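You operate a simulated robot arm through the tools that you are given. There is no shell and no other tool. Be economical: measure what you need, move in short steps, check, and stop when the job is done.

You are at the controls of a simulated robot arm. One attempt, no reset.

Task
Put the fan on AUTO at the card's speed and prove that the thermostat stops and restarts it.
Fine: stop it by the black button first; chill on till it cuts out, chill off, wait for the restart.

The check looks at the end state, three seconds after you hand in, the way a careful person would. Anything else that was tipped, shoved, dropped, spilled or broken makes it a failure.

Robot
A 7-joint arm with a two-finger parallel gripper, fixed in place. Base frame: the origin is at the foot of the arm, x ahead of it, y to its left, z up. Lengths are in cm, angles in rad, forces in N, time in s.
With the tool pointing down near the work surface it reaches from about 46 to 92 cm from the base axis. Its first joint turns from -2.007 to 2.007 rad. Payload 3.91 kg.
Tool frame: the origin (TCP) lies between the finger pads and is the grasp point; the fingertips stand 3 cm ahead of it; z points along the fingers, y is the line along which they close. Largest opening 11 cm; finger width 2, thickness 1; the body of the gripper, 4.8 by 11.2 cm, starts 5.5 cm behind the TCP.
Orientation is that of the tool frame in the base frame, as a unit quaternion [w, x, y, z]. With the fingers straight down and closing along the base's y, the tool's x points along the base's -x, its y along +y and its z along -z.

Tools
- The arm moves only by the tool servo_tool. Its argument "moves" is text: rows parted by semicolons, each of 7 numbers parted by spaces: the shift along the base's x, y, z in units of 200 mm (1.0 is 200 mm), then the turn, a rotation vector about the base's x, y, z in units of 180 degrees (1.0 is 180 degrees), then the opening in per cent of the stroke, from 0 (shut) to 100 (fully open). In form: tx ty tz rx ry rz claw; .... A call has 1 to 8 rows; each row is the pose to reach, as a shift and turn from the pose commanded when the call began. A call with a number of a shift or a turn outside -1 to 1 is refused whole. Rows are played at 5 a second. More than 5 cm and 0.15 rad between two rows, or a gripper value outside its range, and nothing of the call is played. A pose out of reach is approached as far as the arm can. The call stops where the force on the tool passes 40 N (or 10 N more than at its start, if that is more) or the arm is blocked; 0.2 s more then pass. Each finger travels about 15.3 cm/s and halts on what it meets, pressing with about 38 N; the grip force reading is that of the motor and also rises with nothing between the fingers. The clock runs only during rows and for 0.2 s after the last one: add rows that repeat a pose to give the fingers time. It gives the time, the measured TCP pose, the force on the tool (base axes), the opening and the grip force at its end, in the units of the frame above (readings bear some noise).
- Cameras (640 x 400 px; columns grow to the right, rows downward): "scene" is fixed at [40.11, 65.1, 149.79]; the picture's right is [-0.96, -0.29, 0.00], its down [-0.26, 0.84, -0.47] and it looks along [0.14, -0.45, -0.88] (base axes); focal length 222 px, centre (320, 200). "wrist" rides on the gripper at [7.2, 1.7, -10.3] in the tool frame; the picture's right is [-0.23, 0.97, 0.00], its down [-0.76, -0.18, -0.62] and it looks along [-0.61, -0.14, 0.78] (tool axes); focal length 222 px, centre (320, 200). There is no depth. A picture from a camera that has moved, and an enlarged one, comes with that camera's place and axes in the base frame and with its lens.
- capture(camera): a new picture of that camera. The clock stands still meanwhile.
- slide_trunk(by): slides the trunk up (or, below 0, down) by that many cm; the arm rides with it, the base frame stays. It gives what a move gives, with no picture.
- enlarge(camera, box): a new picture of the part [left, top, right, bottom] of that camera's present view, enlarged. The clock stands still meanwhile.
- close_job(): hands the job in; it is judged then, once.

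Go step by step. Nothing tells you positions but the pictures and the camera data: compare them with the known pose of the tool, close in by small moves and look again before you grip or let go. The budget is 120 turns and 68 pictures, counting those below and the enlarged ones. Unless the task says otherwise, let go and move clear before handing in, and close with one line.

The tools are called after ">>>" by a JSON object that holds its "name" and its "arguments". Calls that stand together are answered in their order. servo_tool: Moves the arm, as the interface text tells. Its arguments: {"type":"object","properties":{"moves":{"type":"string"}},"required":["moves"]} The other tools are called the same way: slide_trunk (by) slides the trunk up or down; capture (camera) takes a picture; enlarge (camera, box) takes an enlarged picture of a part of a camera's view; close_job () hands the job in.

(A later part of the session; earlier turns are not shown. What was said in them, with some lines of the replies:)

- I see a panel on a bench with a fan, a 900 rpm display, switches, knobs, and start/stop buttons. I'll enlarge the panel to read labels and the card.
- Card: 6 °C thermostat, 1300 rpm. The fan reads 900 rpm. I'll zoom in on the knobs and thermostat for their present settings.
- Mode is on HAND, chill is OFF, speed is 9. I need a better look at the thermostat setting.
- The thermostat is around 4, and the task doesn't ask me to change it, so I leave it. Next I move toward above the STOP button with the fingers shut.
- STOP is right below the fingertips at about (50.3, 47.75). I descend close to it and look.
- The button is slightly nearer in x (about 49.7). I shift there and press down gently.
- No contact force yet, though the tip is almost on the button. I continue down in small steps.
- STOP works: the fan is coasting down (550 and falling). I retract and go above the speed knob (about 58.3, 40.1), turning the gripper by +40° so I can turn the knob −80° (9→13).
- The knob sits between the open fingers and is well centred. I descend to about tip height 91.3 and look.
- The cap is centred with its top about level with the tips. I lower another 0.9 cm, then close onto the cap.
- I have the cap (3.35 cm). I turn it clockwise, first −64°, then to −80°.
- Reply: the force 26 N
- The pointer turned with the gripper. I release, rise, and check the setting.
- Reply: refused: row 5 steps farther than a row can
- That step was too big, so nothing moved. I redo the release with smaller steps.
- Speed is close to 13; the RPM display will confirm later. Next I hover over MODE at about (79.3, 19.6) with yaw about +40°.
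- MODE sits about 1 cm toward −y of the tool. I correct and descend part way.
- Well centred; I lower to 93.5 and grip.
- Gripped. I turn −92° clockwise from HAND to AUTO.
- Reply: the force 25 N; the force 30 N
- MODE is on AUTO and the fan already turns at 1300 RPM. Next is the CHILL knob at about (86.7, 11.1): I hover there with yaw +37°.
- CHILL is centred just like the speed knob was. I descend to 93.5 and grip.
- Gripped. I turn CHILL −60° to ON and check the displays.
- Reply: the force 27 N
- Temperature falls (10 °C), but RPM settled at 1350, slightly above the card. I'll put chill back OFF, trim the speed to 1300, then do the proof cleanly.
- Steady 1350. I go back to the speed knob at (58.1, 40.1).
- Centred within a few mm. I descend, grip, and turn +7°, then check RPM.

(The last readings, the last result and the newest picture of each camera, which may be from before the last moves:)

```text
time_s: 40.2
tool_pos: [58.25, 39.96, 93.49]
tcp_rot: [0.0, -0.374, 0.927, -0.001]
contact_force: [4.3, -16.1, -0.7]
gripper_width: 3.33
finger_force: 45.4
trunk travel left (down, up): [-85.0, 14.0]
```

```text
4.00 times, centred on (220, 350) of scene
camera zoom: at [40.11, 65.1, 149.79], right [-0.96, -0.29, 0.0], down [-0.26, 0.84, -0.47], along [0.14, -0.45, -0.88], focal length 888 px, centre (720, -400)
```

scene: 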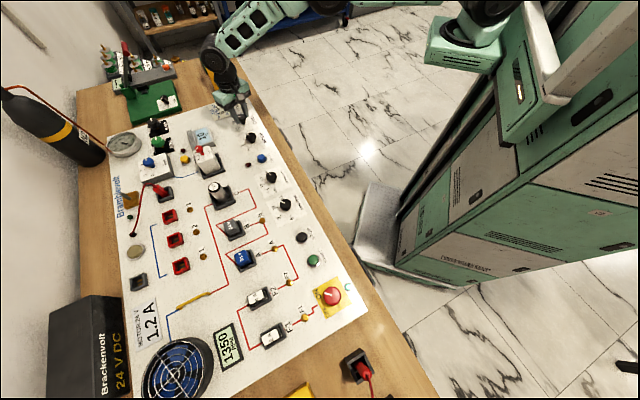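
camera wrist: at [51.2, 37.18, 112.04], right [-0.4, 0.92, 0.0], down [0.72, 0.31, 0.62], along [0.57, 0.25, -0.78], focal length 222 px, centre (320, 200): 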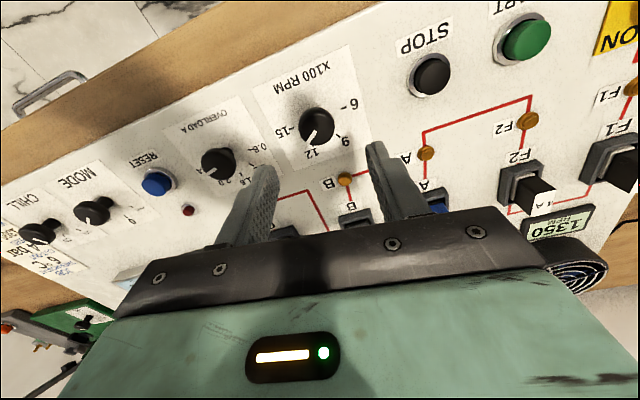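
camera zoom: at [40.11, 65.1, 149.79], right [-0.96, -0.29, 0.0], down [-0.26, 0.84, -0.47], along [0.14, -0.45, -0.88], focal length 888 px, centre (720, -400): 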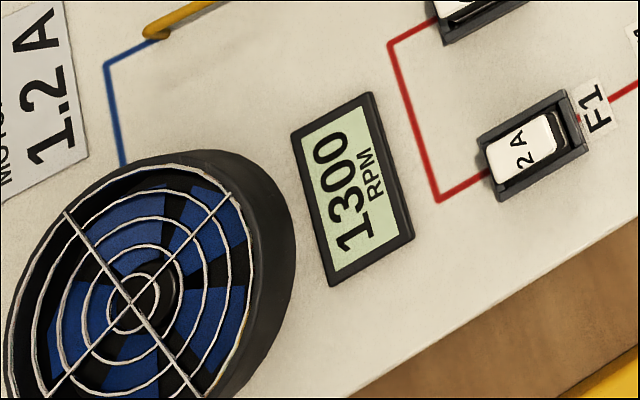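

RPM 1300. I release and head back to CHILL, checking the display again on the way.

>>> {"name": "servo_tool", "arguments": {"moves": "0 0 0 0 0 0 40; 0 0 0 0 0 0 55; 0 0 0.2 0 0 0 55; 0 0 0.4 0 0 0 55; 0.12 -0.12 0.5 0 0 0 55; 0.26 -0.26 0.5 0 0 0 55; 0.41 -0.41 0.5 0 0 0 55; 0.56 -0.56 0.5 0 0 0 55"}}

>>> {"name": "servo_tool", "arguments": {"moves": "0.15 -0.15 0 0 0 0 55; 0.3 -0.3 0 0 0 0 55; 0.45 -0.45 0 0 0 0 55; 0.6 -0.6 0 0 0 0 55; 0.75 -0.76 0 0 0 -0.02 55; 0.869 -0.876 -0.05 0 0 -0.039 55; 0.869 -0.876 -0.1 0 0 -0.039 55; 0.869 -0.876 -0.1 0 0 -0.039 55"}}

>>> {"name": "capture", "arguments": {"camera": "wrist"}}

>>> {"name": "capture", "arguments": {"camera": "scene"}}

>>> {"name": "enlarge", "arguments": {"camera": "scene", "box": [258, 180, 322, 220]}}

```text
time_s: 42.0
tool_pos: [69.3, 28.86, 103.43]
tcp_rot: [0.001, -0.374, 0.927, 0.0]
contact_force: [-0.6, 0.5, -0.6]
gripper_width: 6.07
finger_force: 0.1
trunk travel left (down, up): [-85.0, 14.0]
```

```text
time_s: 43.8
tool_pos: [86.84, 11.16, 101.56]
tcp_rot: [0.0, -0.317, 0.949, 0.0]
contact_force: [0.2, 0.1, 0.2]
gripper_width: 6.06
finger_force: 0.0
trunk travel left (down, up): [-85.0, 14.0]
```

```text
25 pictures are left
camera wrist: at [80.0, 8.27, 111.87], right [-0.4, 0.92, 0.0], down [0.72, 0.31, 0.62], along [0.57, 0.25, -0.78], focal length 222 px, centre (320, 200)
```

wrist: 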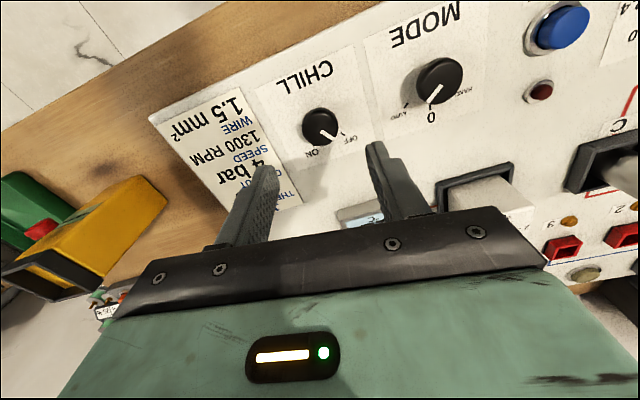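

```text
24 pictures are left
```

scene: 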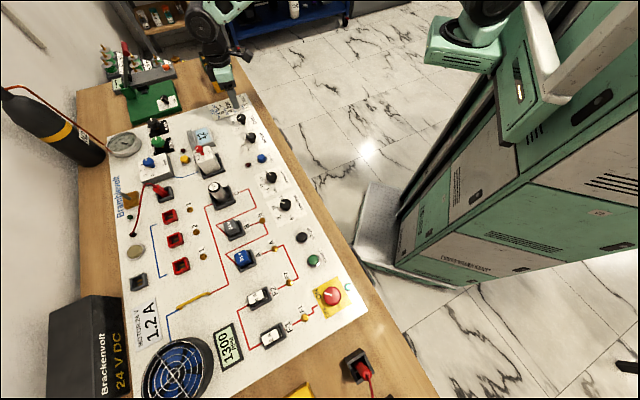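

```text
10.00 times, centred on (290, 200) of scene
camera zoom: at [40.11, 65.1, 149.79], right [-0.96, -0.29, 0.0], down [-0.26, 0.84, -0.47], along [0.14, -0.45, -0.88], focal length 2219 px, centre (620, 200)
```

zoom: 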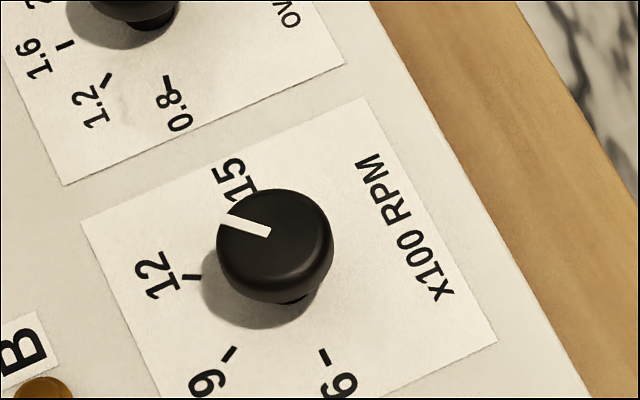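

1300 RPM at 12 °C, MODE on AUTO. Now I grip CHILL again and turn it ON.

>>> {"name": "servo_tool", "arguments": {"moves": "0 0 -0.2 0 0 0 55; 0 0 -0.35 0 0 0 55; 0 0 -0.405 0 0 0 55; 0 0 -0.405 0 0 0 55; 0 0 -0.405 0 0 0 35; 0 0 -0.405 0 0 0 15; 0 0 -0.405 0 0 0 15"}}

>>> {"name": "servo_tool", "arguments": {"moves": "0 0 0 0 0 -0.042 15; 0 0 0 0 0 -0.084 15; 0 0 0 0 0 -0.126 15; 0 0 0 0 0 -0.168 15; 0 0 0 0 0 -0.21 15; 0 0 0 0 0 -0.252 15; 0 0 0 0 0 -0.294 15; 0 0 0 0 0 -0.335 15"}}

>>> {"name": "servo_tool", "arguments": {"moves": "0 0 0 0 0 0 15; 0 0 0 0 0 0 15; 0 0 0 0 0 0 15; 0 0 0 0 0 0 15; 0 0 0 0 0 0 15; 0 0 0 0 0 0 15; 0 0 0 0 0 0 15; 0 0 0 0 0 0 15"}}

>>> {"name": "servo_tool", "arguments": {"moves": "0 0 0 0 0 0 15; 0 0 0 0 0 0 15; 0 0 0 0 0 0 15; 0 0 0 0 0 0 15; 0 0 0 0 0 0 15; 0 0 0 0 0 0 15; 0 0 0 0 0 0 15; 0 0 0 0 0 0 15"}}

>>> {"name": "servo_tool", "arguments": {"moves": "0 0 0 0 0 0 15; 0 0 0 0 0 0 15; 0 0 0 0 0 0 15; 0 0 0 0 0 0 15; 0 0 0 0 0 0 15; 0 0 0 0 0 0 15; 0 0 0 0 0 0 15; 0 0 0 0 0 0 15"}}

>>> {"name": "enlarge", "arguments": {"camera": "scene", "box": [100, 100, 340, 400]}}

```text
time_s: 45.4
tool_pos: [86.9, 11.16, 93.32]
tcp_rot: [0.0, -0.317, 0.948, 0.0]
contact_force: [3.5, -2.9, -2.7]
gripper_width: 3.32
finger_force: 45.2
trunk travel left (down, up): [-85.0, 14.0]
```

```text
time_s: 47.2
tool_pos: [86.75, 11.42, 93.3]
tcp_rot: [-0.001, 0.203, 0.979, 0.0]
contact_force: [4.3, 6.4, -1.8]
gripper_width: 3.33
finger_force: 44.6
trunk travel left (down, up): [-85.0, 14.0]
```

```text
time_s: 49.0
tool_pos: [86.81, 11.34, 93.3]
tcp_rot: [0.0, 0.202, 0.979, 0.001]
contact_force: [4.8, 15.3, 1.1]
gripper_width: 3.34
finger_force: 45.1
trunk travel left (down, up): [-85.0, 14.0]
```

```text
time_s: 50.8
tool_pos: [86.81, 11.31, 93.34]
tcp_rot: [-0.001, 0.203, 0.979, 0.0]
contact_force: [4.3, 19.5, 3.7]
gripper_width: 3.34
finger_force: 44.9
trunk travel left (down, up): [-85.0, 14.0]
```

```text
time_s: 52.6
tool_pos: [86.69, 11.41, 93.35]
tcp_rot: [0.0, 0.203, 0.979, -0.001]
contact_force: [5.1, 22.4, 3.9]
gripper_width: 3.33
finger_force: 44.6
trunk travel left (down, up): [-85.0, 14.0]
```

```text
1.33 times, centred on (220, 250) of scene
camera zoom: at [40.11, 65.1, 149.79], right [-0.96, -0.29, 0.0], down [-0.26, 0.84, -0.47], along [0.14, -0.45, -0.88], focal length 296 px, centre (453, 133)
```

zoom: 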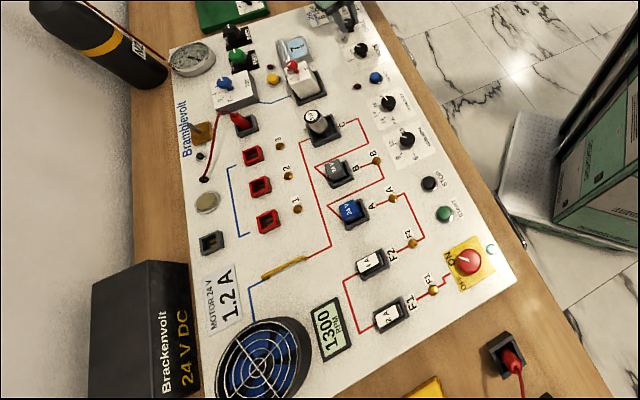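

Still 1300 RPM with the temperature around 7 °C. I keep chilling.

>>> {"name": "servo_tool", "arguments": {"moves": "0 0 0 0 0 0 15; 0 0 0 0 0 0 15; 0 0 0 0 0 0 15; 0 0 0 0 0 0 15; 0 0 0 0 0 0 15; 0 0 0 0 0 0 15; 0 0 0 0 0 0 15; 0 0 0 0 0 0 15"}}

>>> {"name": "servo_tool", "arguments": {"moves": "0 0 0 0 0 0 15; 0 0 0 0 0 0 15; 0 0 0 0 0 0 15; 0 0 0 0 0 0 15; 0 0 0 0 0 0 15; 0 0 0 0 0 0 15; 0 0 0 0 0 0 15; 0 0 0 0 0 0 15"}}

>>> {"name": "servo_tool", "arguments": {"moves": "0 0 0 0 0 0 15; 0 0 0 0 0 0 15; 0 0 0 0 0 0 15; 0 0 0 0 0 0 15; 0 0 0 0 0 0 15; 0 0 0 0 0 0 15; 0 0 0 0 0 0 15; 0 0 0 0 0 0 15"}}

>>> {"name": "enlarge", "arguments": {"camera": "scene", "box": [180, 125, 236, 160]}}

>>> {"name": "enlarge", "arguments": {"camera": "scene", "box": [140, 300, 300, 400]}}

```text
time_s: 54.4
tool_pos: [86.8, 11.54, 93.42]
tcp_rot: [0.0, 0.202, 0.979, 0.001]
contact_force: [6.0, 22.9, 3.6]
gripper_width: 3.32
finger_force: 45.4
trunk travel left (down, up): [-85.0, 14.0]
```

```text
time_s: 56.2
tool_pos: [86.71, 11.45, 93.26]
tcp_rot: [0.0, 0.202, 0.979, 0.0]
contact_force: [6.9, 24.0, 4.0]
gripper_width: 3.33
finger_force: 45.2
trunk travel left (down, up): [-85.0, 14.0]
```

```text
time_s: 58.0
tool_pos: [86.81, 11.31, 93.25]
tcp_rot: [-0.001, 0.202, 0.979, 0.0]
contact_force: [7.1, 23.8, 5.0]
gripper_width: 3.32
finger_force: 44.7
trunk travel left (down, up): [-85.0, 14.0]
```

```text
11.43 times, centred on (208, 142) of scene
camera zoom: at [40.11, 65.1, 149.79], right [-0.96, -0.29, 0.0], down [-0.26, 0.84, -0.47], along [0.14, -0.45, -0.88], focal length 2536 px, centre (1600, 857)
```

zoom: 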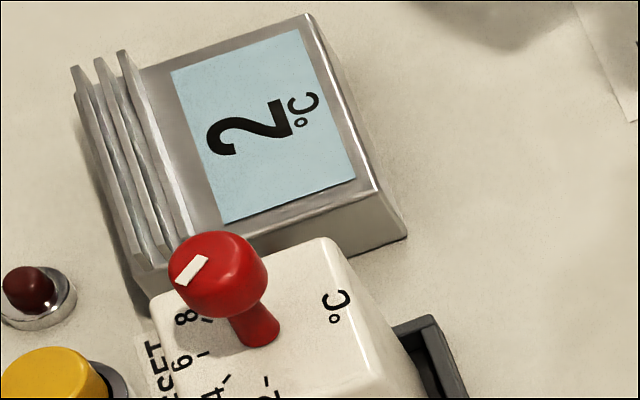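

```text
4.00 times, centred on (220, 350) of scene
camera zoom: at [40.11, 65.1, 149.79], right [-0.96, -0.29, 0.0], down [-0.26, 0.84, -0.47], along [0.14, -0.45, -0.88], focal length 888 px, centre (720, -400)
```

zoom: 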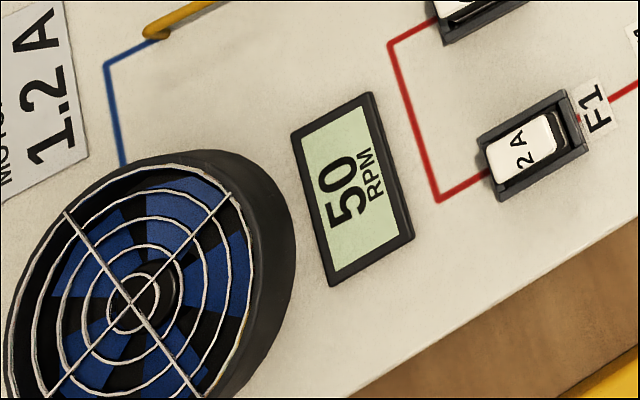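

The thermostat cut the fan out (2 °C, 50 RPM falling). I turn CHILL back OFF, release, clear and wait.

>>> {"name": "servo_tool", "arguments": {"moves": "0 0 0 0 0 0.042 15; 0 0 0 0 0 0.084 15; 0 0 0 0 0 0.126 15; 0 0 0 0 0 0.168 15; 0 0 0 0 0 0.21 15; 0 0 0 0 0 0.252 15; 0 0 0 0 0 0.294 15; 0 0 0 0 0 0.335 15"}}

>>> {"name": "servo_tool", "arguments": {"moves": "0 0 0 0 0 0 40; 0 0 0 0 0 0 55; 0 0 0.2 0 0 0 55; 0 0 0.4 0 0 0 55; -0.1 0 0.6 0 0 0 55; -0.3 0 0.75 0 0 0 55; -0.5 0 0.85 0 0 0 55; -0.7 0 0.9 0 0 0 55"}}

>>> {"name": "servo_tool", "arguments": {"moves": "-0.2 0 0 0 0 0 55; -0.4 0 0 0 0 0 55; -0.6 0 0 0 0 0 55; -0.6 0 0 0 0 0 55; -0.6 0 0 0 0 0 55; -0.6 0 0 0 0 0 55; -0.6 0 0 0 0 0 55; -0.6 0 0 0 0 0 55"}}

>>> {"name": "servo_tool", "arguments": {"moves": "0 0 0 0 0 0 55; 0 0 0 0 0 0 55; 0 0 0 0 0 0 55; 0 0 0 0 0 0 55; 0 0 0 0 0 0 55; 0 0 0 0 0 0 55; 0 0 0 0 0 0 55; 0 0 0 0 0 0 55"}}

>>> {"name": "servo_tool", "arguments": {"moves": "0 0 0 0 0 0 55; 0 0 0 0 0 0 55; 0 0 0 0 0 0 55; 0 0 0 0 0 0 55; 0 0 0 0 0 0 55; 0 0 0 0 0 0 55; 0 0 0 0 0 0 55; 0 0 0 0 0 0 55"}}

>>> {"name": "enlarge", "arguments": {"camera": "scene", "box": [180, 108, 276, 168]}}

>>> {"name": "enlarge", "arguments": {"camera": "scene", "box": [140, 300, 300, 400]}}

```text
time_s: 59.8
tool_pos: [86.91, 11.25, 93.35]
tcp_rot: [-0.001, -0.316, 0.949, -0.001]
contact_force: [8.1, 10.1, 0.8]
gripper_width: 3.31
finger_force: 44.7
trunk travel left (down, up): [-85.0, 14.0]
```

```text
time_s: 61.6
tool_pos: [72.68, 11.23, 111.41]
tcp_rot: [0.0, -0.316, 0.949, 0.0]
contact_force: [0.3, 0.4, 0.7]
gripper_width: 6.05
finger_force: 0.1
trunk travel left (down, up): [-85.0, 14.0]
```

```text
time_s: 63.4
tool_pos: [60.78, 11.31, 111.57]
tcp_rot: [0.0, -0.317, 0.949, 0.0]
contact_force: [-0.2, -0.7, 0.8]
gripper_width: 6.06
finger_force: 0.0
trunk travel left (down, up): [-85.0, 14.0]
```

```text
time_s: 65.2
tool_pos: [60.73, 11.3, 111.45]
tcp_rot: [-0.001, -0.316, 0.949, 0.0]
contact_force: [0.7, 0.3, 0.1]
gripper_width: 6.05
finger_force: 0.1
trunk travel left (down, up): [-85.0, 14.0]
```

```text
time_s: 67.0
tool_pos: [60.76, 11.27, 111.38]
tcp_rot: [0.0, -0.316, 0.949, 0.0]
contact_force: [0.1, -0.5, 0.1]
gripper_width: 6.04
finger_force: 0.0
trunk travel left (down, up): [-85.0, 14.0]
```

```text
6.67 times, centred on (228, 138) of scene
camera zoom: at [40.11, 65.1, 149.79], right [-0.96, -0.29, 0.0], down [-0.26, 0.84, -0.47], along [0.14, -0.45, -0.88], focal length 1480 px, centre (933, 613)
```

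zoom: 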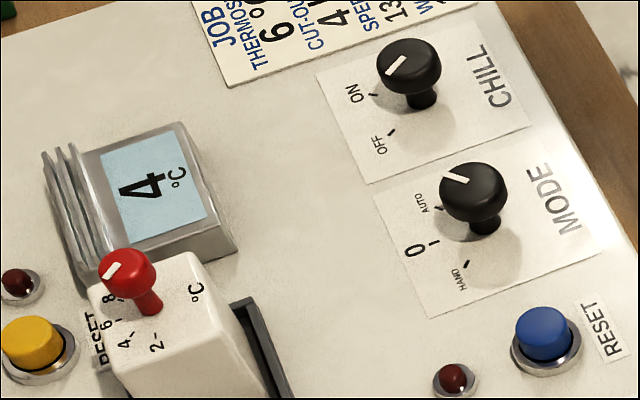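

```text
4.00 times, centred on (220, 350) of scene
camera zoom: at [40.11, 65.1, 149.79], right [-0.96, -0.29, 0.0], down [-0.26, 0.84, -0.47], along [0.14, -0.45, -0.88], focal length 888 px, centre (720, -400)
```

zoom: 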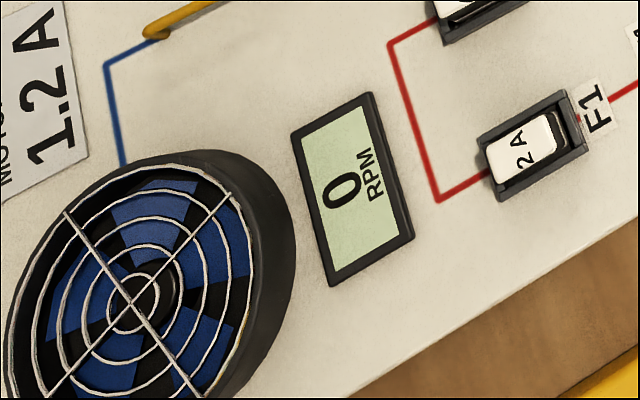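

CHILL is OFF, temperature is rising (4 °C), and the fan is at 0. I wait for the restart.

>>> {"name": "servo_tool", "arguments": {"moves": "0 0 0 0 0 0 55; 0 0 0 0 0 0 55; 0 0 0 0 0 0 55; 0 0 0 0 0 0 55; 0 0 0 0 0 0 55; 0 0 0 0 0 0 55; 0 0 0 0 0 0 55; 0 0 0 0 0 0 55"}}

>>> {"name": "servo_tool", "arguments": {"moves": "0 0 0 0 0 0 55; 0 0 0 0 0 0 55; 0 0 0 0 0 0 55; 0 0 0 0 0 0 55; 0 0 0 0 0 0 55; 0 0 0 0 0 0 55; 0 0 0 0 0 0 55; 0 0 0 0 0 0 55"}}

>>> {"name": "servo_tool", "arguments": {"moves": "0 0 0 0 0 0 55; 0 0 0 0 0 0 55; 0 0 0 0 0 0 55; 0 0 0 0 0 0 55; 0 0 0 0 0 0 55; 0 0 0 0 0 0 55; 0 0 0 0 0 0 55; 0 0 0 0 0 0 55"}}

>>> {"name": "servo_tool", "arguments": {"moves": "0 0 0 0 0 0 55; 0 0 0 0 0 0 55; 0 0 0 0 0 0 55; 0 0 0 0 0 0 55; 0 0 0 0 0 0 55; 0 0 0 0 0 0 55; 0 0 0 0 0 0 55; 0 0 0 0 0 0 55"}}

>>> {"name": "servo_tool", "arguments": {"moves": "0 0 0 0 0 0 55; 0 0 0 0 0 0 55; 0 0 0 0 0 0 55; 0 0 0 0 0 0 55; 0 0 0 0 0 0 55; 0 0 0 0 0 0 55; 0 0 0 0 0 0 55; 0 0 0 0 0 0 55"}}

>>> {"name": "capture", "arguments": {"camera": "scene"}}

```text
time_s: 68.8
tool_pos: [60.91, 11.31, 111.47]
tcp_rot: [0.0, -0.316, 0.949, 0.001]
contact_force: [0.2, 0.2, 0.7]
gripper_width: 6.05
finger_force: 0.0
trunk travel left (down, up): [-85.0, 14.0]
```

```text
time_s: 70.6
tool_pos: [60.82, 11.35, 111.48]
tcp_rot: [-0.001, -0.317, 0.949, 0.0]
contact_force: [-0.1, -0.6, 0.1]
gripper_width: 6.03
finger_force: 0.0
trunk travel left (down, up): [-85.0, 14.0]
```

```text
time_s: 72.4
tool_pos: [60.71, 11.28, 111.33]
tcp_rot: [0.0, -0.316, 0.949, 0.0]
contact_force: [0.2, 0.9, -0.3]
gripper_width: 6.07
finger_force: 0.0
trunk travel left (down, up): [-85.0, 14.0]
```

```text
time_s: 74.2
tool_pos: [60.79, 11.22, 111.21]
tcp_rot: [-0.002, -0.316, 0.949, 0.0]
contact_force: [0.3, 0.4, -0.3]
gripper_width: 6.05
finger_force: 0.2
trunk travel left (down, up): [-85.0, 14.0]
```

```text
time_s: 76.0
tool_pos: [60.78, 11.29, 111.55]
tcp_rot: [0.0, -0.316, 0.949, 0.0]
contact_force: [0.6, 0.4, 0.2]
gripper_width: 6.04
finger_force: 0.1
trunk travel left (down, up): [-85.0, 14.0]
```

```text
17 pictures are left
```

scene: 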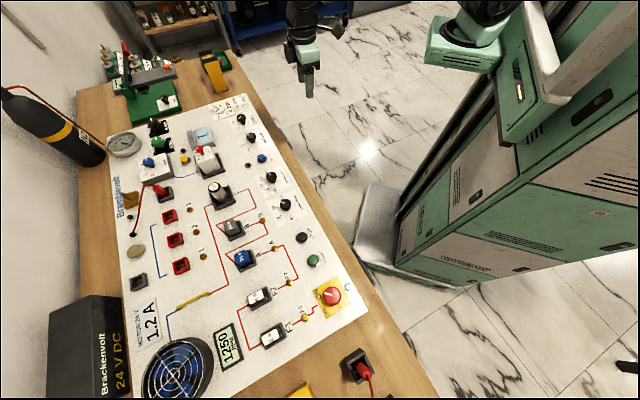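

The fan has restarted (1250 and rising). I wait a little and confirm the settled speed.

>>> {"name": "servo_tool", "arguments": {"moves": "0 0 0 0 0 0 55; 0 0 0 0 0 0 55; 0 0 0 0 0 0 55; 0 0 0 0 0 0 55; 0 0 0 0 0 0 55; 0 0 0 0 0 0 55; 0 0 0 0 0 0 55; 0 0 0 0 0 0 55"}}

>>> {"name": "servo_tool", "arguments": {"moves": "0 0 0 0 0 0 55; 0 0 0 0 0 0 55; 0 0 0 0 0 0 55; 0 0 0 0 0 0 55; 0 0 0 0 0 0 55; 0 0 0 0 0 0 55; 0 0 0 0 0 0 55; 0 0 0 0 0 0 55"}}

>>> {"name": "enlarge", "arguments": {"camera": "scene", "box": [140, 300, 300, 400]}}

>>> {"name": "enlarge", "arguments": {"camera": "scene", "box": [180, 108, 276, 168]}}

```text
time_s: 77.8
tool_pos: [60.74, 11.19, 111.41]
tcp_rot: [0.0, -0.317, 0.949, 0.0]
contact_force: [-0.7, 0.0, 0.7]
gripper_width: 6.07
finger_force: 0.0
trunk travel left (down, up): [-85.0, 14.0]
```

```text
time_s: 79.6
tool_pos: [60.86, 11.22, 111.53]
tcp_rot: [0.001, -0.317, 0.948, 0.0]
contact_force: [0.3, 0.0, 0.3]
gripper_width: 6.06
finger_force: 0.0
trunk travel left (down, up): [-85.0, 14.0]
```

```text
4.00 times, centred on (220, 350) of scene
camera zoom: at [40.11, 65.1, 149.79], right [-0.96, -0.29, 0.0], down [-0.26, 0.84, -0.47], along [0.14, -0.45, -0.88], focal length 888 px, centre (720, -400)
```

zoom: 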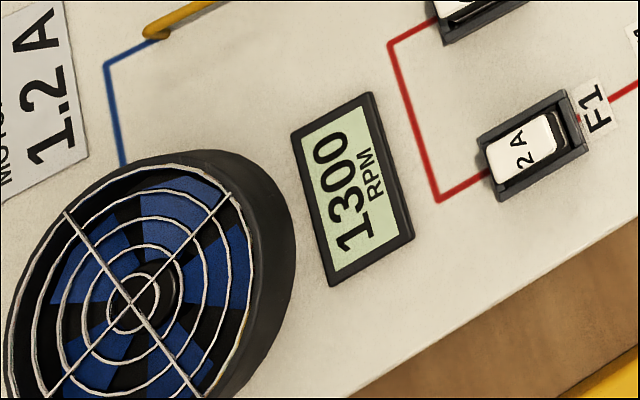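

```text
6.67 times, centred on (228, 138) of scene
camera zoom: at [40.11, 65.1, 149.79], right [-0.96, -0.29, 0.0], down [-0.26, 0.84, -0.47], along [0.14, -0.45, -0.88], focal length 1480 px, centre (933, 613)
```

zoom: 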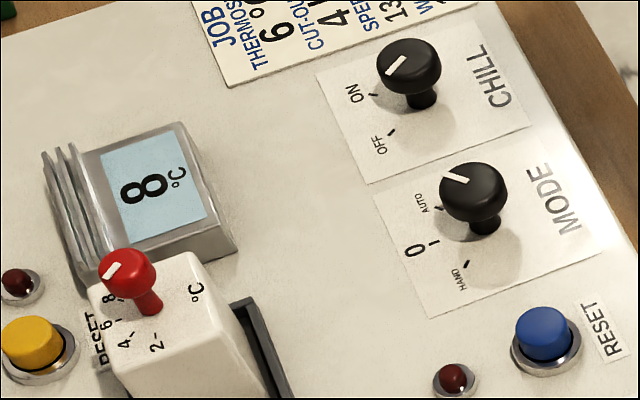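

The fan runs on AUTO at 1300 RPM after a thermostat stop and restart. CHILL is OFF and the arm is clear, so I hand in.

>>> {"name": "close_job", "arguments": {}}

```text
The job is handed in.
```

The fan is on AUTO at the card's 1300 RPM. With CHILL on, the thermostat cut it out, reading 2 °C when I looked; with CHILL off it restarted and settled back at 1300, and I left the thermostat dial near 4 °C although the card says 6 °C, because the task didn't ask for it to be set.
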